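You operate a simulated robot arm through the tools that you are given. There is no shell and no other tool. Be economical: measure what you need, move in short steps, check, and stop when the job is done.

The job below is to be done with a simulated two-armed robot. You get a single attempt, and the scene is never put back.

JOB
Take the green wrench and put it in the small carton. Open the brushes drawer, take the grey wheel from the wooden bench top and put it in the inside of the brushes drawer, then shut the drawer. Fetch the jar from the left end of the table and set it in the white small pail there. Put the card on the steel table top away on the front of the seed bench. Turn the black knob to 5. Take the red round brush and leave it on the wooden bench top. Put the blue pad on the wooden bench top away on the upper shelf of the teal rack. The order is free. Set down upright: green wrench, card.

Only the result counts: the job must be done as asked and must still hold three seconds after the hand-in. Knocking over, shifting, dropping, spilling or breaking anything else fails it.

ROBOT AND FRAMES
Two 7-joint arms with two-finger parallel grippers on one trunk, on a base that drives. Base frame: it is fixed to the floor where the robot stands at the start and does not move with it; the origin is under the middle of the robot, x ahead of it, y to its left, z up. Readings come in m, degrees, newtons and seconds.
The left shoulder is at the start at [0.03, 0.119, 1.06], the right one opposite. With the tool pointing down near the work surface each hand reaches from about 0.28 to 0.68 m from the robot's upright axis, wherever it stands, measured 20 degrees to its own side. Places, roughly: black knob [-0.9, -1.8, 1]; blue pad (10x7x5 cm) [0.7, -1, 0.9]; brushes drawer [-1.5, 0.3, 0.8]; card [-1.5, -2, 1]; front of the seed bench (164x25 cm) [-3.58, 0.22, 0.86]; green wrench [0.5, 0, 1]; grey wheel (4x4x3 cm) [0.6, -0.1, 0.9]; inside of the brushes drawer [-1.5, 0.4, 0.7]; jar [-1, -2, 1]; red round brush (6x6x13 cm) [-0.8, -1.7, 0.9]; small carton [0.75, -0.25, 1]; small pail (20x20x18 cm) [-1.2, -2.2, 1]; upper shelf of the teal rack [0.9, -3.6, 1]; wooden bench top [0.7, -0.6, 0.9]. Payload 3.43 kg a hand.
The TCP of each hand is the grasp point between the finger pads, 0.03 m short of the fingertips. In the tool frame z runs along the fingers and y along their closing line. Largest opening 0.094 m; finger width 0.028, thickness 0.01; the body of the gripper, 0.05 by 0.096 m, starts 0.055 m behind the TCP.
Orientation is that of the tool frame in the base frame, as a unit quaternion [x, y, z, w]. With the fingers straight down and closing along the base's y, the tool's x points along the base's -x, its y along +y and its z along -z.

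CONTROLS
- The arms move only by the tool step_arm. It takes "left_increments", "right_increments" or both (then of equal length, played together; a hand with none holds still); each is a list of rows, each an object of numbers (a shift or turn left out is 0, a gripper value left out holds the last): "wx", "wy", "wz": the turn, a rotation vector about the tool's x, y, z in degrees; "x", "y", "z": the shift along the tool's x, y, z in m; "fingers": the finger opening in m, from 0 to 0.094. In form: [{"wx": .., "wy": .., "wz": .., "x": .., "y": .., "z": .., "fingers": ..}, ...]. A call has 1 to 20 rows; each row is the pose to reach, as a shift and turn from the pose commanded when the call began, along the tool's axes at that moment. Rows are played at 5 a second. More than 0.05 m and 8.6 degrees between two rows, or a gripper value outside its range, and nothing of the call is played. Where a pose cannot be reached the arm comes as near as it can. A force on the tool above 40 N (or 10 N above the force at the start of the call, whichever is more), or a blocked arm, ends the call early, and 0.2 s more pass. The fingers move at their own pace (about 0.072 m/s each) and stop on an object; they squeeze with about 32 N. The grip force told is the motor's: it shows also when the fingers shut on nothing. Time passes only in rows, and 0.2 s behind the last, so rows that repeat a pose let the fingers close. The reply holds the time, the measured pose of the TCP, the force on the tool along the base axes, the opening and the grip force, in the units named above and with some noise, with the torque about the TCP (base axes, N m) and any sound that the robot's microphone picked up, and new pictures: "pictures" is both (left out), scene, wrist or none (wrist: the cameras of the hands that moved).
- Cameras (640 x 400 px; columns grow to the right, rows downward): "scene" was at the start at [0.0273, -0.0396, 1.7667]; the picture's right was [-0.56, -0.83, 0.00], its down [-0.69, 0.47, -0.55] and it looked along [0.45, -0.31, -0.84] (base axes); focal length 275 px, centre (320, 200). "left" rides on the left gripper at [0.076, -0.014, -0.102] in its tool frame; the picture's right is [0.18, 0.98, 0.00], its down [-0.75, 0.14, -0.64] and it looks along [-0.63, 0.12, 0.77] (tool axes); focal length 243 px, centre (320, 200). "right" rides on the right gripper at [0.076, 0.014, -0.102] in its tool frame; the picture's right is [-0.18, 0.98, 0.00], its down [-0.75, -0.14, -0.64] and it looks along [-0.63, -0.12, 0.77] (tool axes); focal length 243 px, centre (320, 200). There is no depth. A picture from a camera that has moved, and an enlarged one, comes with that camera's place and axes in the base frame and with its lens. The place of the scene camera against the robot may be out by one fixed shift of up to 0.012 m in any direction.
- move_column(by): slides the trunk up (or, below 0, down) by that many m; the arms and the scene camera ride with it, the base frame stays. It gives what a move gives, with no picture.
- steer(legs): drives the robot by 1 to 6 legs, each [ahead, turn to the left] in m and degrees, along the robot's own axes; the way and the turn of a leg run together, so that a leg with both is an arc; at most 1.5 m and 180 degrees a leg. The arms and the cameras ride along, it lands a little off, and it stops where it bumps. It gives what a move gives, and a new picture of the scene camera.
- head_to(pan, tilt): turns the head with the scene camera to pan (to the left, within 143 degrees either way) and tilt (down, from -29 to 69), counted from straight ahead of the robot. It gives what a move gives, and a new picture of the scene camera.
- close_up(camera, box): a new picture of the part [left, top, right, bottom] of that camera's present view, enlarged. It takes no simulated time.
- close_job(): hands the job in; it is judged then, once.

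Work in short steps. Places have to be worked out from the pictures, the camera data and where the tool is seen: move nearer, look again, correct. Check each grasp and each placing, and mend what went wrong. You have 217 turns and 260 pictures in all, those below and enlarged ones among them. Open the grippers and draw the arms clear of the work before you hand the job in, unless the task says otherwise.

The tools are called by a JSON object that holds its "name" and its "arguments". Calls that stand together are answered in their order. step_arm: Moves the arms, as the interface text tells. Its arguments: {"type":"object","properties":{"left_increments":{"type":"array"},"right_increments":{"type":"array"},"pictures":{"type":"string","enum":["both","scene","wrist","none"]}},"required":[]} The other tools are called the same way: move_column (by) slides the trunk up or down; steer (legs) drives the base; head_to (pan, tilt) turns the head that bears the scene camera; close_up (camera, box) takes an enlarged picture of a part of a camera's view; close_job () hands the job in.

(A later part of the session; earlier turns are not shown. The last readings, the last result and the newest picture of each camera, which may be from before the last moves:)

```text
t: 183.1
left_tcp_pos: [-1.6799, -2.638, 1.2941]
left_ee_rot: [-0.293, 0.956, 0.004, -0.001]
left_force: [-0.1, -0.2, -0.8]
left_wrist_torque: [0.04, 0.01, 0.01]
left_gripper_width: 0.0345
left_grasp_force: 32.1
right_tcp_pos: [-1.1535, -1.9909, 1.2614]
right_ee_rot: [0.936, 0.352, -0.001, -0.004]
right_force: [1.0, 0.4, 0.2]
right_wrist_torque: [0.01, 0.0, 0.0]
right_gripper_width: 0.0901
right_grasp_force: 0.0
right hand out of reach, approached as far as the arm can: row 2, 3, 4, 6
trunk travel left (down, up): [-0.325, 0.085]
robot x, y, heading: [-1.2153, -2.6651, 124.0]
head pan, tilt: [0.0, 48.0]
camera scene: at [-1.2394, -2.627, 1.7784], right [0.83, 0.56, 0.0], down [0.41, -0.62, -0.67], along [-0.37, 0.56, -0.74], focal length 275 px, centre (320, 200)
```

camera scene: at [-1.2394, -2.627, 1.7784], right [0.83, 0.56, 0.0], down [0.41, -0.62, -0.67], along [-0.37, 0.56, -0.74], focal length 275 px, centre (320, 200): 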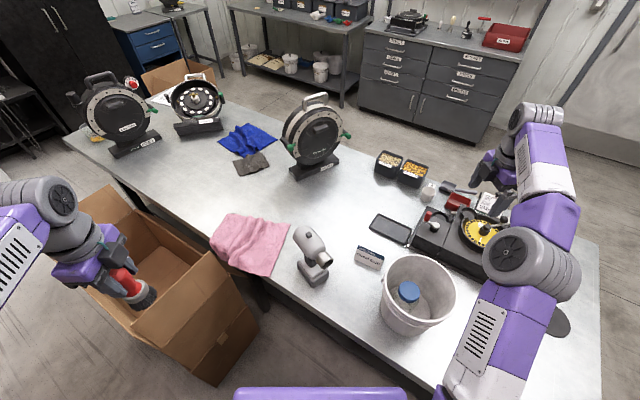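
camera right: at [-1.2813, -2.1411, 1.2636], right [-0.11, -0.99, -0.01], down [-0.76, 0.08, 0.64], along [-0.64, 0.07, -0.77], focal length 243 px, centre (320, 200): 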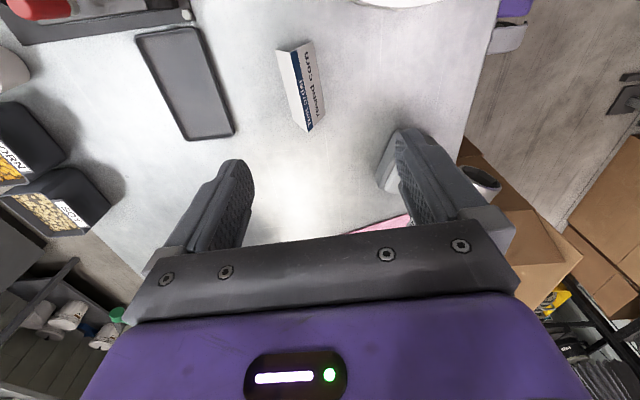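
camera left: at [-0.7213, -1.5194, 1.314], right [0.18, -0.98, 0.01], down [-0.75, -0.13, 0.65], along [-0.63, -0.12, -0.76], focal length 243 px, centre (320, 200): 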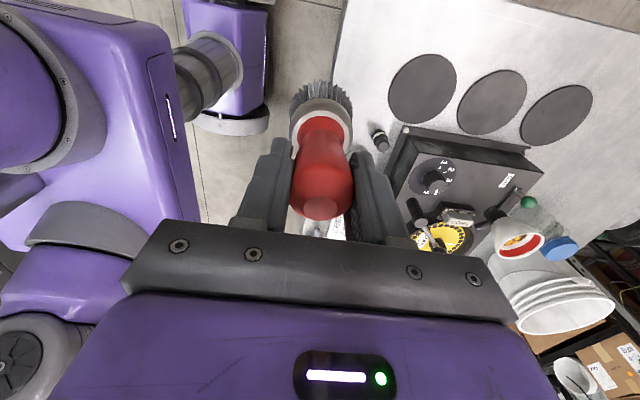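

{"name": "step_arm", "arguments": {"right_increments": [{"x": 0.03, "y": 0.03}, {"x": 0.06, "y": 0.06}, {"x": 0.06, "y": 0.1}, {"x": 0.06, "y": 0.14}, {"x": 0.06, "y": 0.18}, {"x": 0.06, "y": 0.22}], "pictures": "scene"}}

```text
t: 184.5
left_tcp_pos: [-1.6812, -2.639, 1.2938]
left_ee_rot: [-0.293, 0.956, 0.003, 0.0]
left_force: [-0.2, -0.8, -0.5]
left_wrist_torque: [0.02, 0.03, 0.02]
left_gripper_width: 0.0347
left_grasp_force: 31.8
right_tcp_pos: [-0.9669, -2.1178, 1.2615]
right_ee_rot: [0.936, 0.351, -0.001, -0.004]
right_force: [0.0, 0.0, -0.6]
right_wrist_torque: [-0.02, -0.01, -0.03]
right_gripper_width: 0.0897
right_grasp_force: 0.1
trunk travel left (down, up): [-0.325, 0.085]
robot x, y, heading: [-1.2113, -2.6661, 123.8]
head pan, tilt: [0.0, 48.0]
camera scene: at [-1.2402, -2.6275, 1.7784], right [0.83, 0.56, 0.0], down [0.41, -0.62, -0.67], along [-0.37, 0.56, -0.74], focal length 275 px, centre (320, 200)
```

scene: 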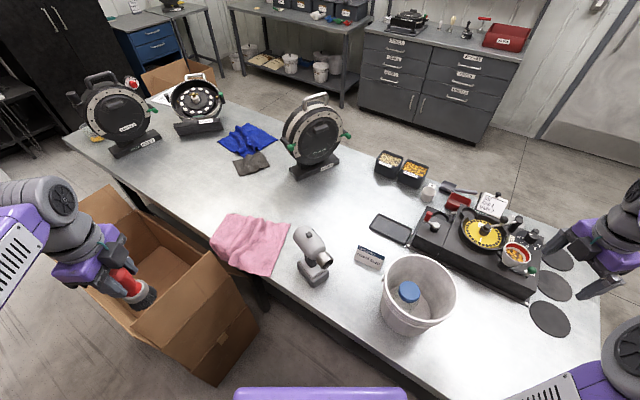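

The arm is free again. I bring it over the card at height, aligning the yaw across the ridge.

{"name": "step_arm", "arguments": {"right_increments": [{"wz": 3.6, "x": -0.03, "y": -0.028}, {"wz": 7.3, "x": -0.06, "y": -0.057}, {"wz": 11, "x": -0.09, "y": -0.085}, {"wz": 14.6, "x": -0.12, "y": -0.114}, {"wz": 18.2, "x": -0.15, "y": -0.142}, {"wz": 22, "x": -0.18, "y": -0.17}, {"wz": 25.5, "x": -0.21, "y": -0.2}, {"wz": 29, "x": -0.24, "y": -0.228, "z": 0.02}, {"wz": 33, "x": -0.27, "y": -0.256, "z": 0.05}, {"wz": 36.5, "x": -0.298, "y": -0.284, "z": 0.08}, {"wz": 36.5, "x": -0.298, "y": -0.284, "z": 0.12}]}}

```text
refused: row 9 steps farther than a row can; nothing moved
```

{"name": "step_arm", "arguments": {"right_increments": [{"wz": 3.6, "x": -0.03, "y": -0.028}, {"wz": 7.3, "x": -0.06, "y": -0.057}, {"wz": 11, "x": -0.09, "y": -0.085}, {"wz": 14.6, "x": -0.12, "y": -0.114}, {"wz": 18.2, "x": -0.15, "y": -0.142}, {"wz": 22, "x": -0.18, "y": -0.17}, {"wz": 25.5, "x": -0.21, "y": -0.2}, {"wz": 29, "x": -0.24, "y": -0.228, "z": 0.02}, {"wz": 33, "x": -0.27, "y": -0.256, "z": 0.04}, {"wz": 36.5, "x": -0.298, "y": -0.284, "z": 0.06}, {"wz": 36.5, "x": -0.298, "y": -0.284, "z": 0.1}, {"wz": 36.5, "x": -0.298, "y": -0.284, "z": 0.13}]}}

```text
t: 187.1
left_tcp_pos: [-1.6826, -2.6381, 1.2914]
left_ee_rot: [-0.294, 0.956, 0.003, 0.001]
left_force: [-0.7, 0.0, -0.8]
left_wrist_torque: [0.04, -0.03, 0.0]
left_gripper_width: 0.0346
left_grasp_force: 32.5
right_tcp_pos: [-1.3805, -2.1013, 1.1306]
right_ee_rot: [0.999, 0.041, -0.001, -0.002]
right_force: [0.5, -0.2, -0.4]
right_wrist_torque: [0.01, 0.0, 0.0]
right_gripper_width: 0.0899
right_grasp_force: 0.1
trunk travel left (down, up): [-0.325, 0.085]
robot x, y, heading: [-1.2156, -2.6635, 124.1]
head pan, tilt: [0.0, 48.0]
camera scene: at [-1.2418, -2.6258, 1.7783], right [0.83, 0.56, 0.0], down [0.41, -0.62, -0.67], along [-0.37, 0.56, -0.74], focal length 275 px, centre (320, 200)
camera right: at [-1.3025, -2.1103, 1.2326], right [-0.1, -0.99, 0.0], down [-0.76, 0.08, 0.64], along [-0.64, 0.07, -0.77], focal length 243 px, centre (320, 200)
```

scene: 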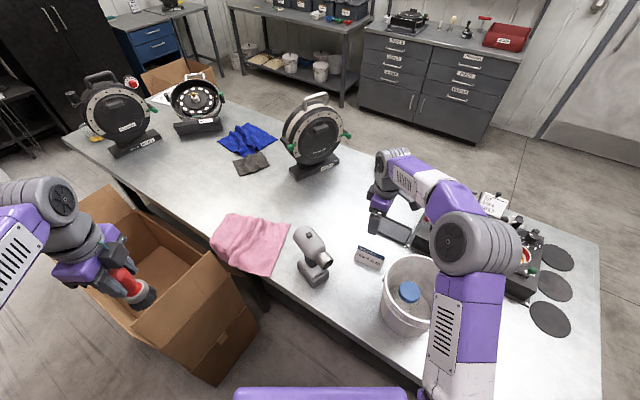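
right: 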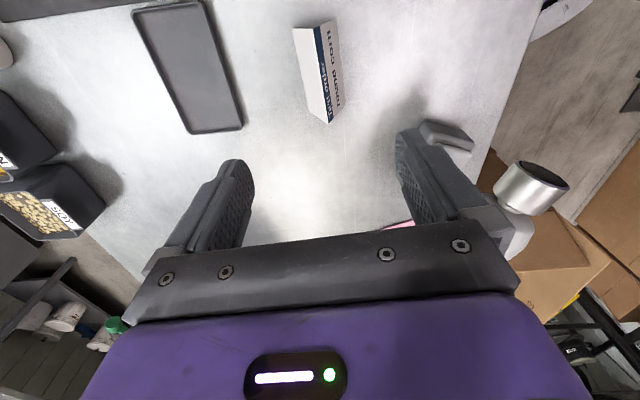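

The card lies nearly between the fingers' line. I lower to TCP 1.01 and re-check.

{"name": "step_arm", "arguments": {"right_increments": [{"x": 0.006, "z": 0.04}, {"x": 0.008, "y": 0.002, "z": 0.08}, {"x": 0.008, "y": 0.002, "z": 0.12}], "pictures": "wrist"}}

```text
t: 187.9
left_tcp_pos: [-1.681, -2.6375, 1.2929]
left_ee_rot: [-0.293, 0.956, 0.003, 0.001]
left_force: [-0.7, 0.0, -1.0]
left_wrist_torque: [-0.01, -0.01, 0.03]
left_gripper_width: 0.0345
left_grasp_force: 32.0
right_tcp_pos: [-1.3729, -2.0996, 1.0123]
right_ee_rot: [0.999, 0.041, -0.001, -0.002]
right_force: [0.3, -0.6, 0.2]
right_wrist_torque: [0.03, -0.04, 0.0]
right_gripper_width: 0.0899
right_grasp_force: 0.0
trunk travel left (down, up): [-0.325, 0.085]
robot x, y, heading: [-1.2149, -2.6663, 123.9]
head pan, tilt: [0.0, 48.0]
camera right: at [-1.2954, -2.1087, 1.1138], right [-0.1, -0.99, 0.0], down [-0.76, 0.08, 0.64], along [-0.64, 0.07, -0.77], focal length 243 px, centre (320, 200)
```

right: 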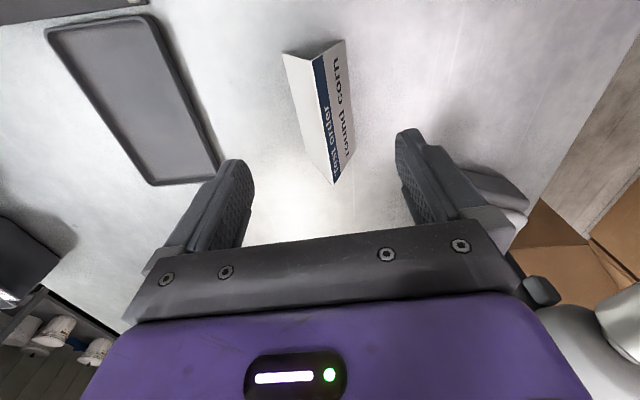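

The card is centred at about (-1.37, -2.103). I go down so the tips straddle its base, watching for contact.

{"name": "step_arm", "arguments": {"right_increments": [{"y": 0.003, "z": 0.04}, {"y": 0.003, "z": 0.07}, {"y": 0.003, "z": 0.085}, {"y": 0.003, "z": 0.093}], "pictures": "wrist"}}

```text
t: 188.9
left_tcp_pos: [-1.6818, -2.6372, 1.293]
left_ee_rot: [-0.293, 0.956, 0.003, 0.001]
left_force: [-0.4, -0.6, -1.5]
left_wrist_torque: [0.02, -0.04, 0.02]
left_gripper_width: 0.0346
left_grasp_force: 32.0
right_tcp_pos: [-1.3692, -2.1028, 0.9195]
right_ee_rot: [0.999, 0.041, -0.001, -0.003]
right_force: [0.5, 0.4, 0.4]
right_wrist_torque: [0.0, 0.02, -0.04]
right_gripper_width: 0.0899
right_grasp_force: 0.0
trunk travel left (down, up): [-0.325, 0.085]
robot x, y, heading: [-1.2149, -2.6636, 123.8]
head pan, tilt: [0.0, 48.0]
camera right: at [-1.2924, -2.1119, 1.0218], right [-0.1, -0.99, 0.0], down [-0.76, 0.08, 0.64], along [-0.64, 0.07, -0.76], focal length 243 px, centre (320, 200)
```

right: 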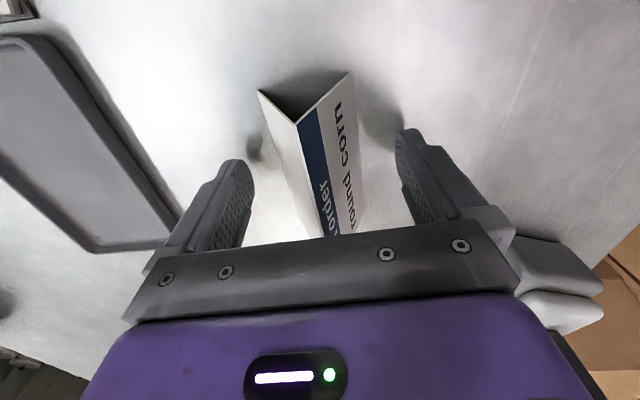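

Good position. I close on the card.

{"name": "step_arm", "arguments": {"right_increments": [{"fingers": 0.01}, {"fingers": 0.01}, {"fingers": 0.01}, {"fingers": 0.01}], "pictures": "wrist"}}

```text
t: 189.9
left_tcp_pos: [-1.6805, -2.6382, 1.2926]
left_ee_rot: [-0.293, 0.956, 0.003, 0.001]
left_force: [-0.1, -0.3, -1.1]
left_wrist_torque: [0.02, 0.0, -0.01]
left_gripper_width: 0.0345
left_grasp_force: 32.1
right_tcp_pos: [-1.3698, -2.1032, 0.919]
right_ee_rot: [0.999, 0.042, -0.001, -0.003]
right_force: [1.0, -0.1, 0.1]
right_wrist_torque: [-0.02, -0.01, 0.01]
right_gripper_width: 0.0434
right_grasp_force: 31.6
trunk travel left (down, up): [-0.325, 0.085]
robot x, y, heading: [-1.214, -2.6686, 123.8]
head pan, tilt: [0.0, 48.0]
camera right: at [-1.2924, -2.112, 1.0221], right [-0.1, -0.99, 0.0], down [-0.76, 0.08, 0.64], along [-0.64, 0.07, -0.76], focal length 243 px, centre (320, 200)
```

right: 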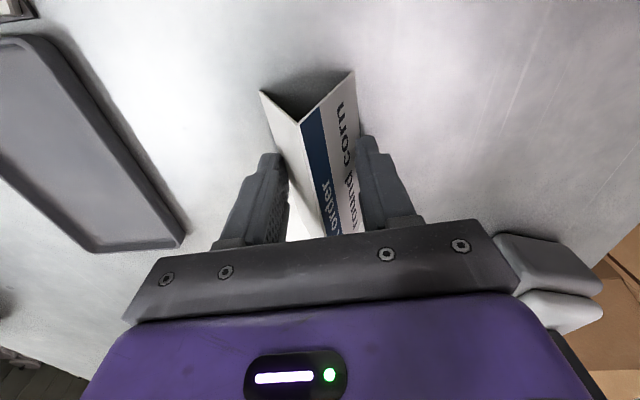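

Gripped at 43 mm with the card still upright. I lift it.

{"name": "step_arm", "arguments": {"right_increments": [{"z": -0.03}, {"z": -0.07}, {"z": -0.11}, {"z": -0.15}, {"z": -0.19}, {"z": -0.23}, {"z": -0.27}, {"z": -0.31}]}}

```text
t: 191.7
left_tcp_pos: [-1.6825, -2.6377, 1.2933]
left_ee_rot: [-0.294, 0.956, 0.002, 0.001]
left_force: [0.3, 0.2, -1.5]
left_wrist_torque: [0.0, 0.03, 0.0]
left_gripper_width: 0.0343
left_grasp_force: 32.0
right_tcp_pos: [-1.3713, -2.1058, 1.2316]
right_ee_rot: [0.999, 0.04, 0.0, -0.002]
right_force: [0.2, -0.9, -0.6]
right_wrist_torque: [0.03, 0.02, -0.01]
right_gripper_width: 0.0426
right_grasp_force: 31.8
trunk travel left (down, up): [-0.325, 0.085]
robot x, y, heading: [-1.2126, -2.6651, 123.8]
head pan, tilt: [0.0, 48.0]
camera scene: at [-1.241, -2.6269, 1.7784], right [0.83, 0.56, 0.0], down [0.41, -0.62, -0.67], along [-0.37, 0.56, -0.74], focal length 275 px, centre (320, 200)
camera right: at [-1.2941, -2.1142, 1.3342], right [-0.1, -0.99, 0.0], down [-0.76, 0.08, 0.64], along [-0.64, 0.07, -0.76], focal length 243 px, centre (320, 200)
```

scene: 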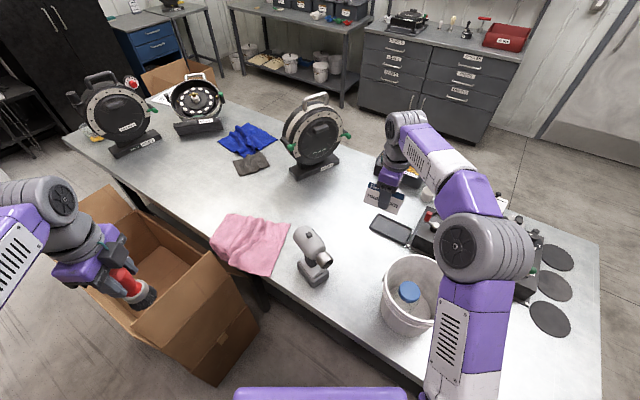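
right: 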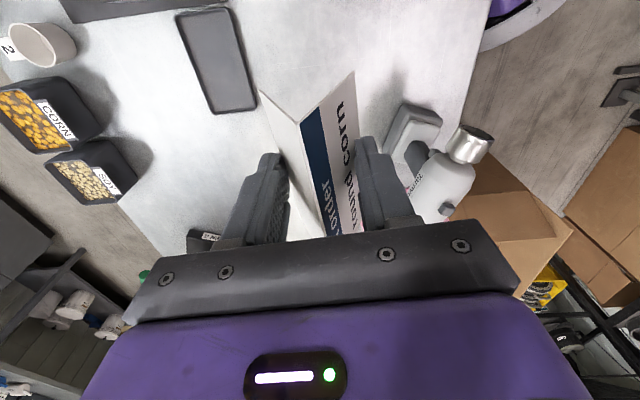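

The card is held upright. I pull the arm in and then drive back around the table's east end toward the seed bench in the far northwest.

{"name": "step_arm", "arguments": {"right_increments": [{"x": 0.02, "y": 0.035}, {"x": 0.04, "y": 0.07}, {"x": 0.06, "y": 0.105}, {"x": 0.08, "y": 0.14}, {"x": 0.1, "y": 0.175}], "pictures": "none"}}

{"name": "steer", "arguments": {"legs": [[0, -124], [1.06, 0], [0, 90]]}}

```text
t: 192.9
left_tcp_pos: [-1.6812, -2.6391, 1.2929]
left_ee_rot: [-0.293, 0.956, 0.004, 0.0]
left_force: [0.5, 0.0, -0.9]
left_wrist_torque: [0.02, 0.0, -0.03]
left_gripper_width: 0.0344
left_grasp_force: 31.4
right_tcp_pos: [-1.2561, -2.2719, 1.2299]
right_ee_rot: [0.999, 0.041, -0.001, -0.004]
right_force: [-1.0, 0.1, 0.6]
right_wrist_torque: [0.05, 0.01, 0.02]
right_gripper_width: 0.0426
right_grasp_force: 31.6
trunk travel left (down, up): [-0.325, 0.085]
robot x, y, heading: [-1.2116, -2.6641, 123.8]
head pan, tilt: [0.0, 48.0]
```

```text
t: 207.2
left_tcp_pos: [-0.5377, -2.3254, 1.293]
left_ee_rot: [-0.034, 0.999, 0.003, 0.002]
left_force: [-0.7, 0.0, -1.3]
left_wrist_torque: [0.01, -0.02, 0.04]
left_gripper_width: 0.0349
left_grasp_force: 31.7
right_tcp_pos: [0.0143, -2.219, 1.2299]
right_ee_rot: [0.976, -0.22, -0.001, -0.003]
right_force: [-0.3, -0.2, -0.2]
right_wrist_torque: [0.0, -0.04, 0.01]
right_gripper_width: 0.0375
right_grasp_force: 31.6
trunk travel left (down, up): [-0.325, 0.085]
robot x, y, heading: [-0.1475, -2.5818, 94.0]
head pan, tilt: [0.0, 48.0]
camera scene: at [-0.1506, -2.5361, 1.7784], right [1.0, 0.07, 0.0], down [0.05, -0.74, -0.67], along [-0.04, 0.67, -0.74], focal length 275 px, centre (320, 200)
```

scene: 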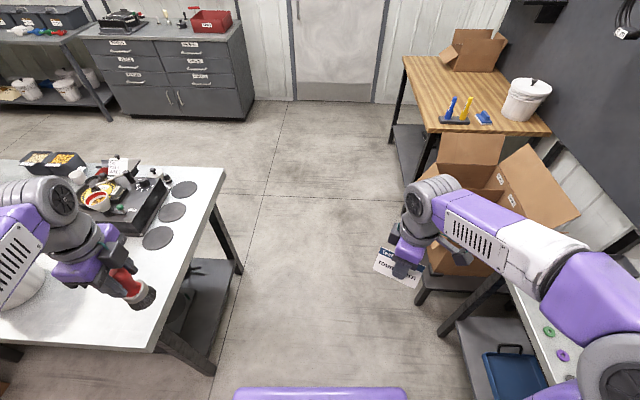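

The card's grip width shrank from 43 to 37.5 mm, so it may be slipping. I check it with the right wrist camera.

{"name": "close_up", "arguments": {"camera": "right", "box": [0, 0, 640, 400]}}

{"name": "close_up", "arguments": {"camera": "scene", "box": [350, 170, 480, 300]}}

```text
1.00 times, centred on (320, 200) of right (not enlarged: the box is as wide or as high as the picture)
camera zoom: at [0.0767, -2.2662, 1.3318], right [-0.59, -0.81, 0.0], down [-0.62, 0.45, 0.64], along [-0.52, 0.38, -0.76], focal length 243 px, centre (320, 200)
```

zoom: 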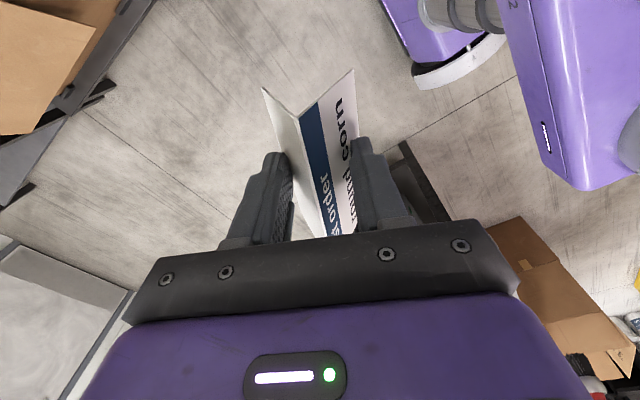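

```text
3.08 times, centred on (415, 235) of scene
camera zoom: at [-0.1506, -2.5361, 1.7784], right [1.0, 0.07, 0.0], down [0.05, -0.74, -0.67], along [-0.04, 0.67, -0.74], focal length 847 px, centre (28, 92)
```

zoom: 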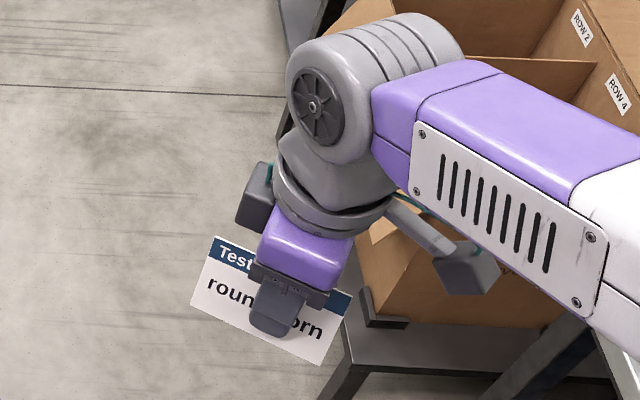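

The card still sits at the same height in the fingers and its tent is just being squeezed slightly. I drive on to the seed bench.

{"name": "steer", "arguments": {"legs": [[1.5, 0], [0.35, 0], [0, 84], [1.5, 0], [1.3, 0], [0, -86]]}}

```text
t: 237.0
left_tcp_pos: [-3.4651, -0.4946, 1.2923]
left_ee_rot: [-0.054, 0.999, 0.003, 0.002]
left_force: [0.3, 0.2, -0.6]
left_wrist_torque: [-0.03, 0.02, 0.01]
left_gripper_width: 0.0347
left_grasp_force: 32.2
right_tcp_pos: [-2.9184, -0.3708, 1.2293]
right_ee_rot: [0.979, -0.202, 0.0, -0.002]
right_force: [0.5, 0.3, 0.2]
right_wrist_torque: [-0.01, -0.04, 0.0]
right_gripper_width: 0.0279
right_grasp_force: 32.5
trunk travel left (down, up): [-0.325, 0.085]
robot x, y, heading: [-3.0663, -0.7417, 95.7]
head pan, tilt: [0.0, 48.0]
camera scene: at [-3.0715, -0.692, 1.7784], right [0.99, 0.1, 0.0], down [0.08, -0.74, -0.67], along [-0.07, 0.67, -0.74], focal length 275 px, centre (320, 200)
```

scene: 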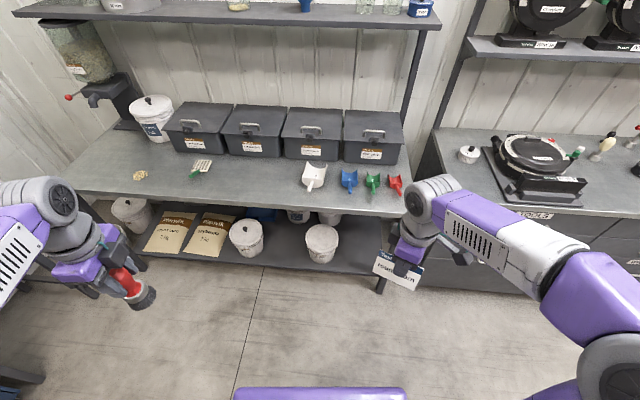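

The width is down to 28 mm; I check the card at once.

{"name": "close_up", "arguments": {"camera": "right", "box": [160, 40, 480, 300]}}

{"name": "close_up", "arguments": {"camera": "scene", "box": [340, 170, 480, 300]}}

```text
1.54 times, centred on (320, 170) of right
camera zoom: at [-2.8543, -0.4139, 1.3317], right [-0.56, -0.83, 0.0], down [-0.64, 0.42, 0.64], along [-0.53, 0.36, -0.76], focal length 373 px, centre (320, 246)
```

zoom: 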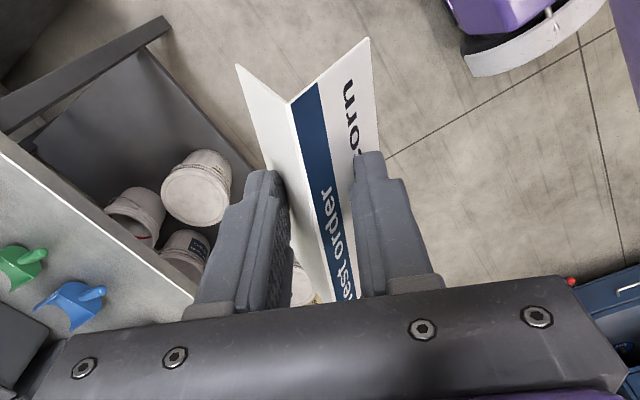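

```text
3.08 times, centred on (410, 235) of scene
camera zoom: at [-3.0715, -0.692, 1.7784], right [0.99, 0.1, 0.0], down [0.08, -0.74, -0.67], along [-0.07, 0.67, -0.74], focal length 847 px, centre (43, 92)
```

zoom: 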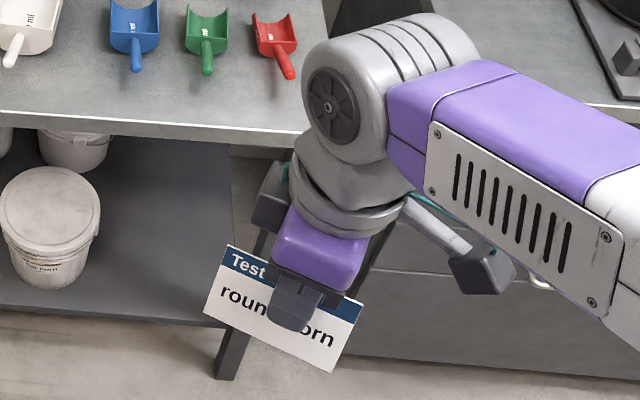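

The card is creeping down slowly, so I place it now. The free spot is left of the white scoop, around (-3.38, 0.2). I drive there directly.

{"name": "steer", "arguments": {"legs": [[0, 44.5], [0.565, 0], [0, -50]]}}

```text
t: 244.5
left_tcp_pos: [-3.8728, -0.1184, 1.2926]
left_ee_rot: [-0.014, 1.0, 0.003, 0.002]
left_force: [0.5, 0.2, -1.3]
left_wrist_torque: [0.01, 0.0, 0.01]
left_gripper_width: 0.0348
left_grasp_force: 32.2
right_tcp_pos: [-3.3168, -0.0361, 1.2289]
right_ee_rot: [0.971, -0.24, 0.0, -0.003]
right_force: [0.4, -0.8, 0.7]
right_wrist_torque: [0.0, 0.02, 0.0]
right_gripper_width: 0.0257
right_grasp_force: 32.2
trunk travel left (down, up): [-0.325, 0.085]
robot x, y, heading: [-3.4878, -0.3955, 91.5]
head pan, tilt: [0.0, 48.0]
camera scene: at [-3.4939, -0.3456, 1.7784], right [1.0, 0.03, 0.0], down [0.02, -0.74, -0.67], along [-0.02, 0.67, -0.74], focal length 275 px, centre (320, 200)
```

scene: 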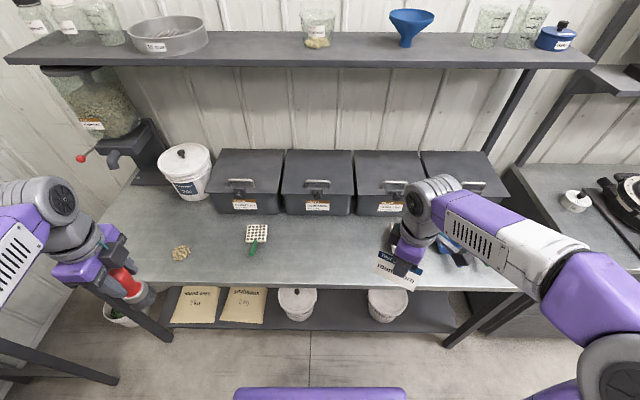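

In place. The target is (-3.40, 0.20) on the free front strip. I move the card there, aligning it with the bench, and start down.

{"name": "step_arm", "arguments": {"right_increments": [{"wz": -4.7, "x": -0.031, "y": -0.028}, {"wz": -9.3, "x": -0.061, "y": -0.057}, {"wz": -14, "x": -0.092, "y": -0.085}, {"wz": -18.6, "x": -0.122, "y": -0.113, "z": 0.02}, {"wz": -23.2, "x": -0.153, "y": -0.142, "z": 0.04}, {"wz": -27.8, "x": -0.1835, "y": -0.17, "z": 0.06}, {"wz": -27.8, "x": -0.1835, "y": -0.17, "z": 0.1}, {"wz": -27.8, "x": -0.1835, "y": -0.17, "z": 0.15}]}}

{"name": "close_up", "arguments": {"camera": "scene", "box": [250, 180, 450, 310]}}

```text
t: 246.3
left_tcp_pos: [-3.8712, -0.1174, 1.2925]
left_ee_rot: [-0.014, 1.0, 0.003, 0.002]
left_force: [-0.8, -0.8, -0.8]
left_wrist_torque: [-0.01, 0.02, 0.02]
left_gripper_width: 0.0347
left_grasp_force: 31.6
right_tcp_pos: [-3.4012, 0.2015, 1.0797]
right_ee_rot: [1.0, 0.001, 0.001, -0.002]
right_force: [-0.2, 0.4, 0.5]
right_wrist_torque: [-0.02, 0.0, -0.04]
right_gripper_width: 0.0251
right_grasp_force: 31.8
trunk travel left (down, up): [-0.325, 0.085]
robot x, y, heading: [-3.4943, -0.3976, 91.5]
head pan, tilt: [0.0, 48.0]
camera scene: at [-3.4942, -0.3441, 1.7783], right [1.0, 0.03, 0.0], down [0.02, -0.74, -0.67], along [-0.02, 0.67, -0.74], focal length 275 px, centre (320, 200)
camera right: at [-3.3246, 0.1862, 1.1831], right [-0.18, -0.98, 0.0], down [-0.75, 0.14, 0.64], along [-0.63, 0.12, -0.77], focal length 243 px, centre (320, 200)
```

scene: 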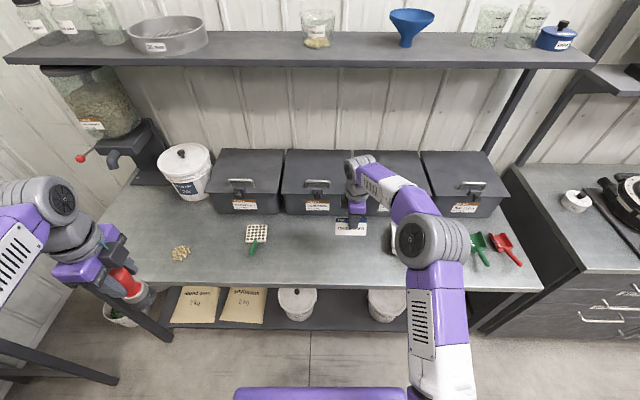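
right: 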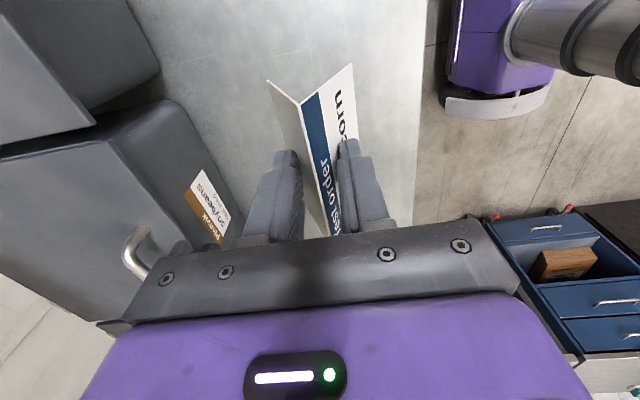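

```text
3.08 times, centred on (350, 245) of scene
camera zoom: at [-3.4942, -0.3441, 1.7783], right [1.0, 0.03, 0.0], down [0.02, -0.74, -0.67], along [-0.02, 0.67, -0.74], focal length 847 px, centre (228, 62)
```

zoom: 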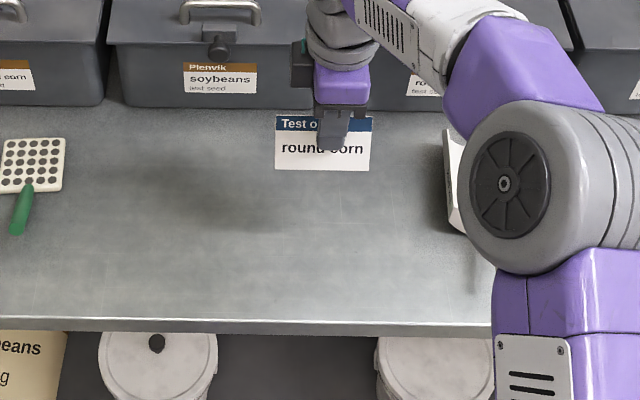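

The spot is free and the bins are clear. I shift 2.5 cm toward the front and lower to TCP 0.96, then feel for contact.

{"name": "step_arm", "arguments": {"right_increments": [{"y": 0.025, "z": 0.03}, {"y": 0.025, "z": 0.07}, {"y": 0.025, "z": 0.1}, {"y": 0.025, "z": 0.12}], "pictures": "scene"}}

{"name": "close_up", "arguments": {"camera": "scene", "box": [290, 200, 410, 290]}}

```text
t: 247.3
left_tcp_pos: [-3.8715, -0.1184, 1.2928]
left_ee_rot: [-0.015, 1.0, 0.003, 0.002]
left_force: [0.0, 0.1, -0.7]
left_wrist_torque: [-0.01, -0.02, 0.01]
left_gripper_width: 0.0348
left_grasp_force: 31.6
right_tcp_pos: [-3.3968, 0.1776, 0.958]
right_ee_rot: [1.0, 0.0, 0.0, -0.003]
right_force: [0.1, 0.6, 0.0]
right_wrist_torque: [-0.03, 0.03, 0.03]
right_gripper_width: 0.0248
right_grasp_force: 31.8
trunk travel left (down, up): [-0.325, 0.085]
robot x, y, heading: [-3.4932, -0.3924, 91.7]
head pan, tilt: [0.0, 48.0]
camera scene: at [-3.4938, -0.3449, 1.7783], right [1.0, 0.03, 0.0], down [0.02, -0.74, -0.67], along [-0.02, 0.67, -0.74], focal length 275 px, centre (320, 200)
```

scene: 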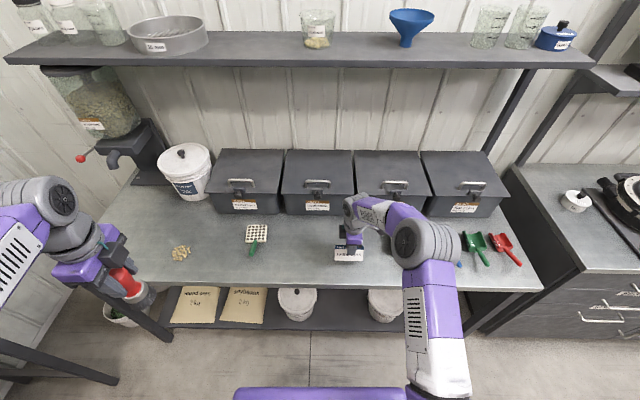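

```text
4.44 times, centred on (350, 245) of scene
camera zoom: at [-3.4938, -0.3449, 1.7783], right [1.0, 0.03, 0.0], down [0.02, -0.74, -0.67], along [-0.02, 0.67, -0.74], focal length 1224 px, centre (187, 0)
```

zoom: 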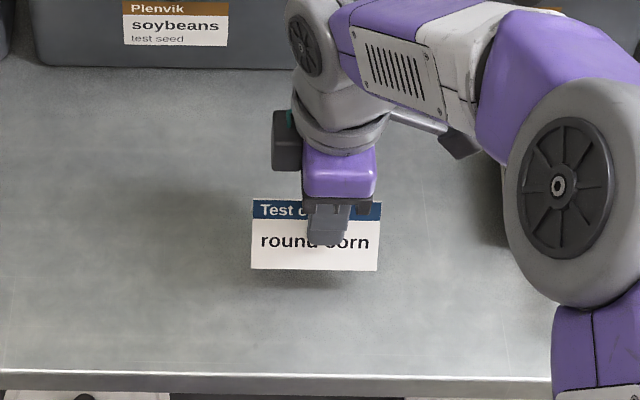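

{"name": "step_arm", "arguments": {"right_increments": [{"z": 0.008}, {"z": 0.015}, {"z": 0.022}], "pictures": "wrist"}}

```text
t: 248.1
left_tcp_pos: [-3.872, -0.1189, 1.2933]
left_ee_rot: [-0.015, 1.0, 0.003, 0.002]
left_force: [1.2, 0.5, -0.8]
left_wrist_torque: [-0.01, 0.02, 0.03]
left_gripper_width: 0.035
left_grasp_force: 32.3
right_tcp_pos: [-3.3988, 0.175, 0.936]
right_ee_rot: [1.0, 0.001, 0.001, -0.002]
right_force: [0.2, -0.5, 0.0]
right_wrist_torque: [0.02, -0.03, 0.0]
right_gripper_width: 0.0244
right_grasp_force: 32.1
trunk travel left (down, up): [-0.325, 0.085]
robot x, y, heading: [-3.4949, -0.395, 91.4]
head pan, tilt: [0.0, 48.0]
camera right: at [-3.3231, 0.1601, 1.0399], right [-0.18, -0.98, -0.01], down [-0.75, 0.14, 0.64], along [-0.63, 0.12, -0.77], focal length 243 px, centre (320, 200)
```

right: 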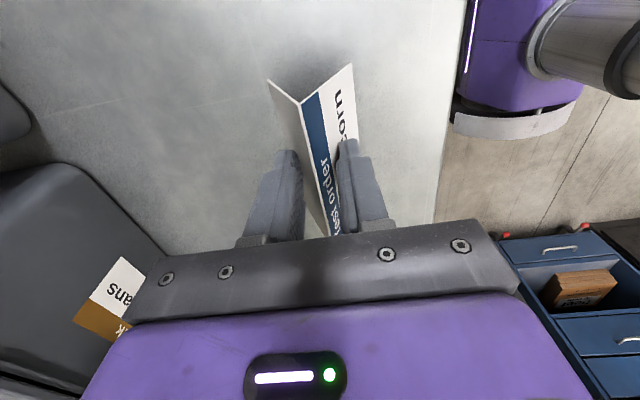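

{"name": "step_arm", "arguments": {"right_increments": [{"z": 0.005}, {"z": 0.01}, {"z": 0.015}], "pictures": "wrist"}}

```text
t: 248.9
left_tcp_pos: [-3.8723, -0.1198, 1.2922]
left_ee_rot: [-0.015, 1.0, 0.002, 0.002]
left_force: [0.2, -0.4, -0.7]
left_wrist_torque: [-0.01, -0.02, 0.01]
left_gripper_width: 0.0349
left_grasp_force: 31.5
right_tcp_pos: [-3.3987, 0.1774, 0.9227]
right_ee_rot: [1.0, 0.001, 0.001, -0.002]
right_force: [-0.6, 0.0, -0.1]
right_wrist_torque: [0.04, -0.02, 0.01]
right_gripper_width: 0.0245
right_grasp_force: 31.8
trunk travel left (down, up): [-0.325, 0.085]
robot x, y, heading: [-3.4901, -0.3922, 91.3]
head pan, tilt: [0.0, 48.0]
camera right: at [-3.3228, 0.1616, 1.026], right [-0.18, -0.98, -0.01], down [-0.75, 0.14, 0.64], along [-0.63, 0.12, -0.77], focal length 243 px, centre (320, 200)
```

right: 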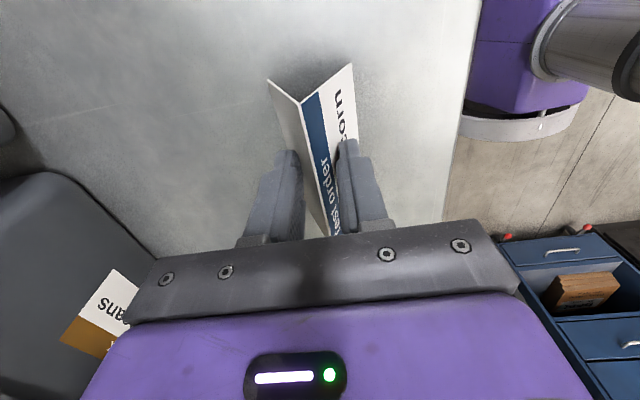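

{"name": "step_arm", "arguments": {"right_increments": [{"z": 0.005}, {"z": 0.009}, {"z": 0.013}], "pictures": "none"}}

{"name": "close_up", "arguments": {"camera": "scene", "box": [310, 220, 390, 280]}}

```text
t: 249.6
left_tcp_pos: [-3.8716, -0.1213, 1.2923]
left_ee_rot: [-0.014, 1.0, 0.003, 0.002]
left_force: [-0.5, 0.8, -1.3]
left_wrist_torque: [-0.03, 0.0, -0.01]
left_gripper_width: 0.0347
left_grasp_force: 31.3
right_tcp_pos: [-3.399, 0.1774, 0.9215]
right_ee_rot: [1.0, 0.0, -0.001, -0.007]
right_force: [1.5, -10.6, 20.4]
right_wrist_torque: [-0.35, -0.04, 0.02]
right_gripper_width: 0.0239
right_grasp_force: 32.1
trunk travel left (down, up): [-0.325, 0.085]
robot x, y, heading: [-3.4927, -0.3963, 91.4]
head pan, tilt: [0.0, 48.0]
stopped in row 3 (right hand): the force on the tool passed its limit at 45 N (the readings are from after the stop); the commanded pose is now the measured one
```

```text
6.67 times, centred on (350, 250) of scene
camera zoom: at [-3.4939, -0.3486, 1.7785], right [1.0, 0.02, 0.0], down [0.02, -0.74, -0.67], along [-0.02, 0.67, -0.74], focal length 1836 px, centre (120, -133)
```

zoom: 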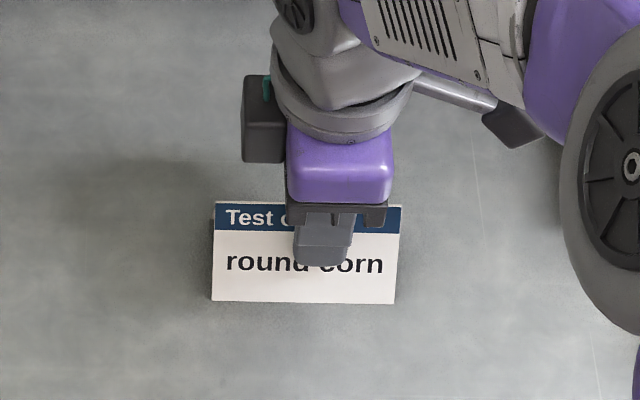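

The card touches the bench. I ease off, open, and rise.

{"name": "step_arm", "arguments": {"right_increments": [{"z": -0.002}, {"z": -0.002, "fingers": 0.04}, {"z": -0.002, "fingers": 0.06}, {"z": -0.002, "fingers": 0.07}, {"z": -0.04}, {"z": -0.09}, {"z": -0.14}, {"z": -0.18}]}}

{"name": "close_up", "arguments": {"camera": "right", "box": [200, 0, 440, 160]}}

```text
t: 251.4
left_tcp_pos: [-3.8707, -0.1191, 1.2929]
left_ee_rot: [-0.016, 1.0, 0.003, 0.001]
left_force: [0.4, -0.2, -0.7]
left_wrist_torque: [0.01, -0.02, -0.06]
left_gripper_width: 0.0344
left_grasp_force: 32.0
right_tcp_pos: [-3.3997, 0.175, 1.0958]
right_ee_rot: [1.0, 0.0, 0.0, -0.006]
right_force: [-1.5, -0.2, 0.3]
right_wrist_torque: [0.0, -0.02, 0.01]
right_gripper_width: 0.0699
right_grasp_force: 0.0
trunk travel left (down, up): [-0.325, 0.085]
robot x, y, heading: [-3.4896, -0.3979, 91.4]
head pan, tilt: [0.0, 48.0]
camera scene: at [-3.4941, -0.3464, 1.7784], right [1.0, 0.03, 0.0], down [0.02, -0.74, -0.67], along [-0.02, 0.67, -0.74], focal length 275 px, centre (320, 200)
camera right: at [-3.3241, 0.1587, 1.1992], right [-0.18, -0.98, -0.01], down [-0.75, 0.13, 0.64], along [-0.63, 0.13, -0.76], focal length 243 px, centre (320, 200)
```

scene: 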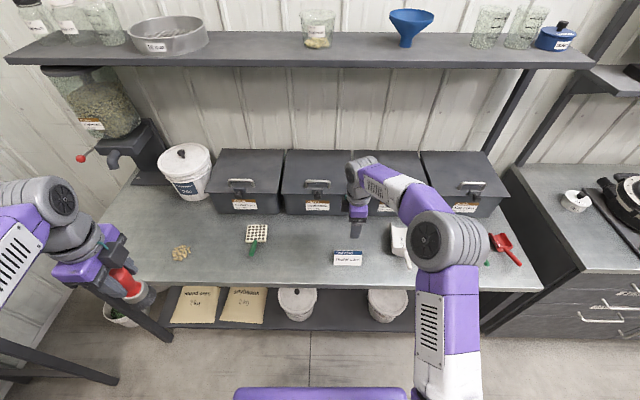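
right: 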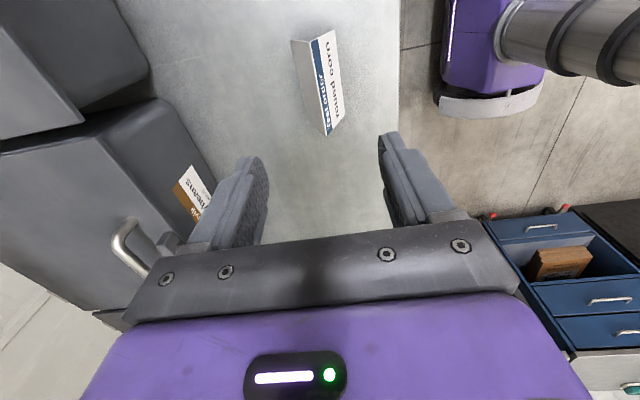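

```text
2.50 times, centred on (320, 80) of right
camera zoom: at [-3.3241, 0.1587, 1.1992], right [-0.18, -0.98, -0.01], down [-0.75, 0.13, 0.64], along [-0.63, 0.13, -0.76], focal length 606 px, centre (320, 500)
```

zoom: 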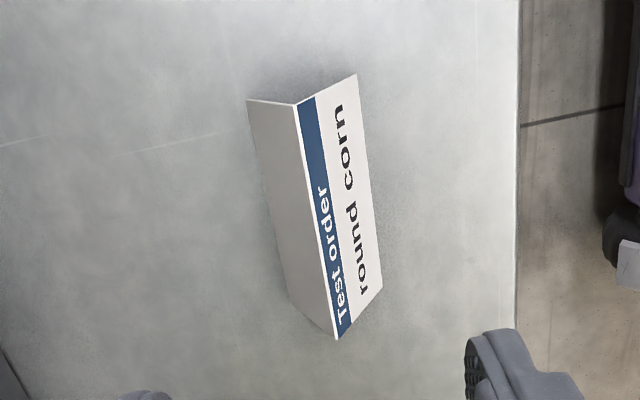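

The card stands upright on the front strip. I retract the right arm and drive back toward the wooden bench with the brush.

{"name": "step_arm", "arguments": {"right_increments": [{"z": -0.04}, {"z": -0.08}, {"x": 0.02, "y": 0.03, "z": -0.1}, {"x": 0.04, "y": 0.06, "z": -0.12}, {"x": 0.06, "y": 0.09, "z": -0.14}, {"x": 0.08, "y": 0.12, "z": -0.15}, {"x": 0.11, "y": 0.15, "z": -0.15}, {"x": 0.13, "y": 0.18, "z": -0.15}, {"x": 0.15, "y": 0.21, "z": -0.15}], "pictures": "none"}}

{"name": "steer", "arguments": {"legs": [[-0.35, 0], [0, -91.5], [1.5, 0], [1.5, 0]]}}

```text
t: 253.4
left_tcp_pos: [-3.8717, -0.1197, 1.2938]
left_ee_rot: [-0.014, 1.0, 0.003, 0.001]
left_force: [0.5, 0.4, -1.3]
left_wrist_torque: [0.04, 0.01, -0.02]
left_gripper_width: 0.0346
left_grasp_force: 32.4
right_tcp_pos: [-3.2467, -0.0372, 1.242]
right_ee_rot: [1.0, -0.001, -0.002, -0.007]
right_force: [-0.2, 0.1, -0.6]
right_wrist_torque: [0.02, -0.01, 0.03]
right_gripper_width: 0.0702
right_grasp_force: 0.0
trunk travel left (down, up): [-0.325, 0.085]
robot x, y, heading: [-3.4923, -0.3936, 91.3]
head pan, tilt: [0.0, 48.0]
```

```text
t: 273.6
left_tcp_pos: [-0.1963, -0.5952, 1.2919]
left_ee_rot: [0.735, 0.679, 0.001, 0.003]
left_force: [0.5, -0.3, -0.8]
left_wrist_torque: [-0.04, 0.02, 0.02]
left_gripper_width: 0.0344
left_grasp_force: 32.4
right_tcp_pos: [-0.1812, -1.225, 1.243]
right_ee_rot: [-0.668, 0.744, -0.005, 0.005]
right_force: [0.2, -0.2, 0.0]
right_wrist_torque: [0.0, -0.04, -0.01]
right_gripper_width: 0.0698
right_grasp_force: 0.1
trunk travel left (down, up): [-0.325, 0.085]
robot x, y, heading: [-0.5118, -0.942, -4.5]
head pan, tilt: [0.0, 48.0]
camera scene: at [-0.4637, -0.9476, 1.7784], right [-0.08, -1.0, 0.0], down [-0.74, 0.06, -0.67], along [0.67, -0.06, -0.74], focal length 275 px, centre (320, 200)
```

scene: 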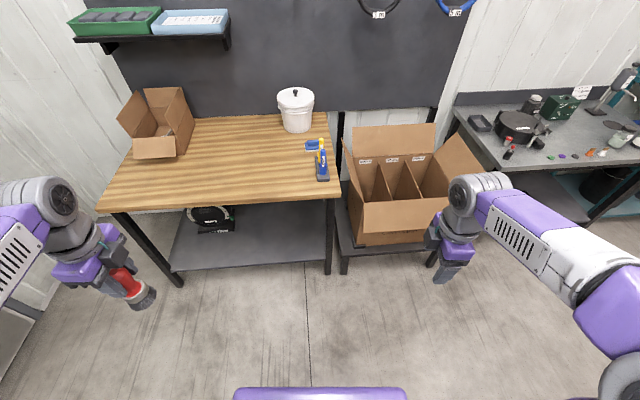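

I'm facing the wooden bench. I drive up to it so the left hand can place the brush on the free middle and the right hand can reach the pad.

{"name": "steer", "arguments": {"legs": [[0, 17], [0.65, 0], [0, -12.5]]}}

{"name": "head_to", "arguments": {"pan": -8, "tilt": 50}}

```text
t: 279.0
left_tcp_pos: [0.4111, -0.4352, 1.2931]
left_ee_rot: [0.709, 0.706, 0.001, 0.003]
left_force: [-0.9, -0.1, -1.6]
left_wrist_torque: [0.0, 0.01, 0.01]
left_gripper_width: 0.0351
left_grasp_force: 32.3
right_tcp_pos: [0.473, -1.062, 1.2422]
right_ee_rot: [-0.695, 0.719, -0.005, 0.005]
right_force: [-0.2, -0.1, -0.2]
right_wrist_torque: [0.04, 0.02, -0.02]
right_gripper_width: 0.0698
right_grasp_force: 0.1
trunk travel left (down, up): [-0.325, 0.085]
robot x, y, heading: [0.1193, -0.8054, -0.4]
head pan, tilt: [0.0, 48.0]
camera scene: at [0.1715, -0.8076, 1.7784], right [-0.01, -1.0, 0.0], down [-0.74, 0.01, -0.67], along [0.67, -0.01, -0.74], focal length 275 px, centre (320, 200)
```

scene: 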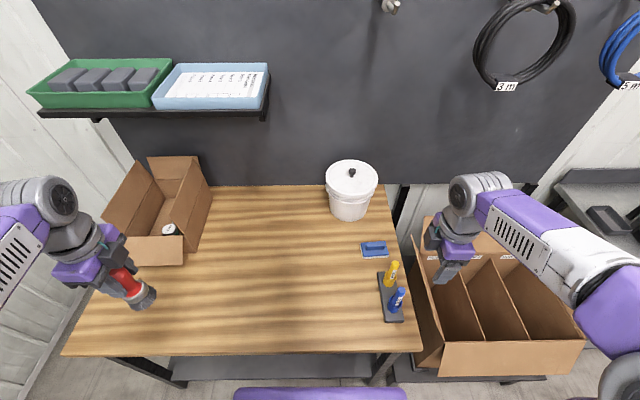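

```text
t: 279.6
left_tcp_pos: [0.4118, -0.4363, 1.2931]
left_ee_rot: [0.709, 0.706, 0.001, 0.003]
left_force: [0.0, -0.8, -0.9]
left_wrist_torque: [-0.01, 0.04, 0.0]
left_gripper_width: 0.0345
left_grasp_force: 32.0
right_tcp_pos: [0.4733, -1.0634, 1.243]
right_ee_rot: [-0.695, 0.719, -0.005, 0.005]
right_force: [-0.1, 0.5, 0.4]
right_wrist_torque: [0.02, 0.0, -0.02]
right_gripper_width: 0.0699
right_grasp_force: 0.1
trunk travel left (down, up): [-0.325, 0.085]
robot x, y, heading: [0.1244, -0.8123, -0.3]
head pan, tilt: [-8.0, 50.0]
camera scene: at [0.1691, -0.8181, 1.7756], right [-0.15, -0.99, 0.0], down [-0.76, 0.11, -0.64], along [0.64, -0.09, -0.77], focal length 275 px, centre (320, 200)
```

scene: 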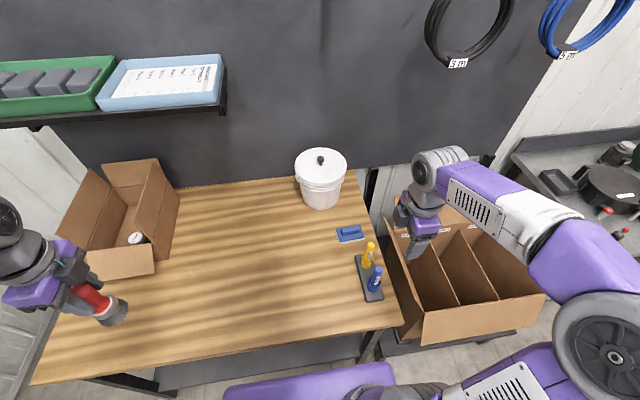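

Brush target: about (0.58, -0.58), well away from everything. I move over and go down to TCP 1.02.

{"name": "step_arm", "arguments": {"left_increments": [{"x": -0.029, "y": 0.034}, {"x": -0.058, "y": 0.067}, {"x": -0.086, "y": 0.1}, {"x": -0.115, "y": 0.134}, {"x": -0.144, "y": 0.168}, {"x": -0.144, "y": 0.168, "z": 0.045}, {"x": -0.144, "y": 0.168, "z": 0.09}, {"x": -0.144, "y": 0.168, "z": 0.135}, {"x": -0.144, "y": 0.168, "z": 0.18}, {"x": -0.144, "y": 0.168, "z": 0.225}, {"x": -0.144, "y": 0.168, "z": 0.265}]}}

```text
t: 282.1
left_tcp_pos: [0.5802, -0.5807, 1.0283]
left_ee_rot: [0.709, 0.705, 0.001, 0.004]
left_force: [-0.7, 0.5, -1.5]
left_wrist_torque: [-0.04, 0.0, -0.01]
left_gripper_width: 0.0348
left_grasp_force: 32.2
right_tcp_pos: [0.4741, -1.0633, 1.2416]
right_ee_rot: [-0.695, 0.719, -0.004, 0.003]
right_force: [0.0, 0.3, -0.2]
right_wrist_torque: [-0.03, 0.02, -0.02]
right_gripper_width: 0.0697
right_grasp_force: 0.1
trunk travel left (down, up): [-0.325, 0.085]
robot x, y, heading: [0.1218, -0.8102, -0.3]
head pan, tilt: [-8.0, 50.0]
camera scene: at [0.17, -0.8178, 1.7756], right [-0.15, -0.99, 0.0], down [-0.76, 0.11, -0.64], along [0.64, -0.09, -0.77], focal length 275 px, centre (320, 200)
camera left: at [0.5661, -0.5031, 1.1299], right [0.98, 0.18, 0.01], down [0.13, -0.75, 0.65], along [0.12, -0.63, -0.76], focal length 243 px, centre (320, 200)
```

scene: 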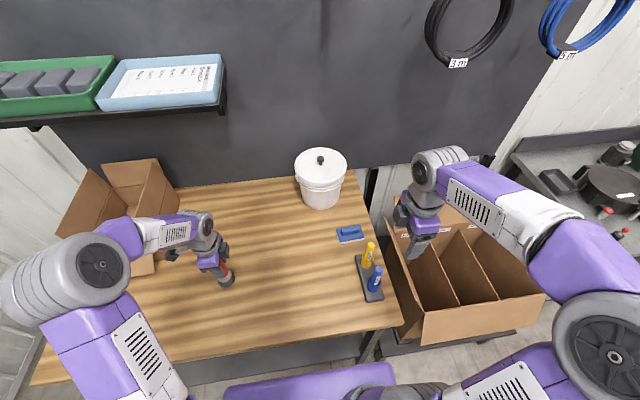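
left: 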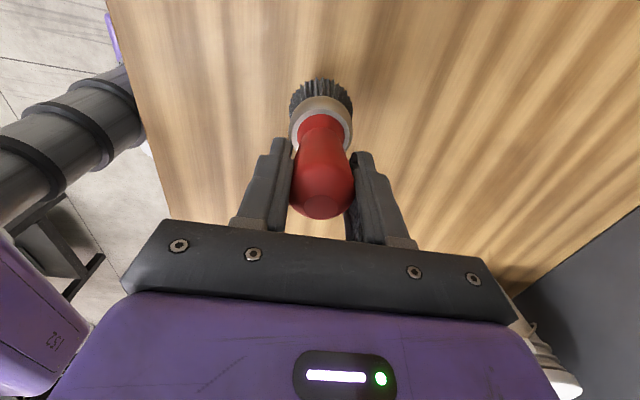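

I lower to the expected release height and feel for contact.

{"name": "step_arm", "arguments": {"left_increments": [{"z": 0.02}, {"z": 0.035}, {"z": 0.043}, {"z": 0.05}, {"z": 0.056}, {"z": 0.062}], "pictures": "none"}}

```text
t: 283.4
left_tcp_pos: [0.5806, -0.5808, 0.9662]
left_ee_rot: [0.709, 0.705, 0.001, 0.003]
left_force: [0.0, 0.2, -0.7]
left_wrist_torque: [0.0, 0.01, 0.01]
left_gripper_width: 0.0346
left_grasp_force: 31.8
right_tcp_pos: [0.4748, -1.0639, 1.2433]
right_ee_rot: [-0.695, 0.719, -0.004, 0.004]
right_force: [-0.3, -0.5, 0.0]
right_wrist_torque: [0.03, -0.01, 0.0]
right_gripper_width: 0.0699
right_grasp_force: 0.1
trunk travel left (down, up): [-0.325, 0.085]
robot x, y, heading: [0.1217, -0.8101, -0.4]
head pan, tilt: [-8.0, 50.0]
```

{"name": "step_arm", "arguments": {"left_increments": [{"z": 0.004}, {"z": 0.008}, {"z": 0.012}, {"z": 0.016}], "pictures": "wrist"}}

```text
t: 284.4
left_tcp_pos: [0.5804, -0.5819, 0.9526]
left_ee_rot: [0.708, 0.706, 0.002, 0.004]
left_force: [1.7, 3.5, 22.9]
left_wrist_torque: [0.01, 0.11, -0.02]
left_gripper_width: 0.0345
left_grasp_force: 31.8
right_tcp_pos: [0.4738, -1.0627, 1.2416]
right_ee_rot: [-0.695, 0.719, -0.005, 0.005]
right_force: [-0.4, -0.6, 0.3]
right_wrist_torque: [0.0, 0.01, 0.0]
right_gripper_width: 0.07
right_grasp_force: 0.1
trunk travel left (down, up): [-0.325, 0.085]
robot x, y, heading: [0.1262, -0.8066, -0.6]
head pan, tilt: [-8.0, 50.0]
camera left: at [0.5655, -0.5041, 1.0547], right [0.98, 0.18, 0.01], down [0.13, -0.75, 0.65], along [0.12, -0.63, -0.76], focal length 243 px, centre (320, 200)
```

left: 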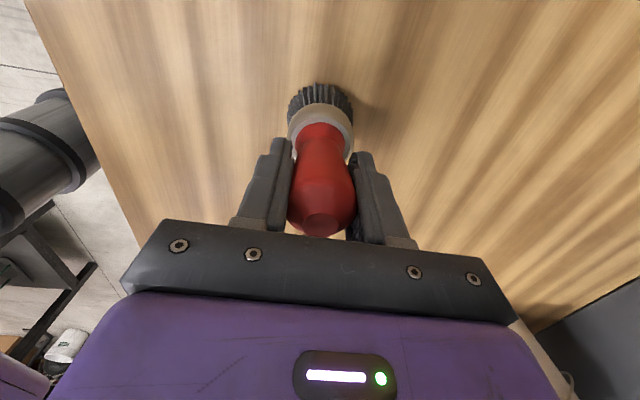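

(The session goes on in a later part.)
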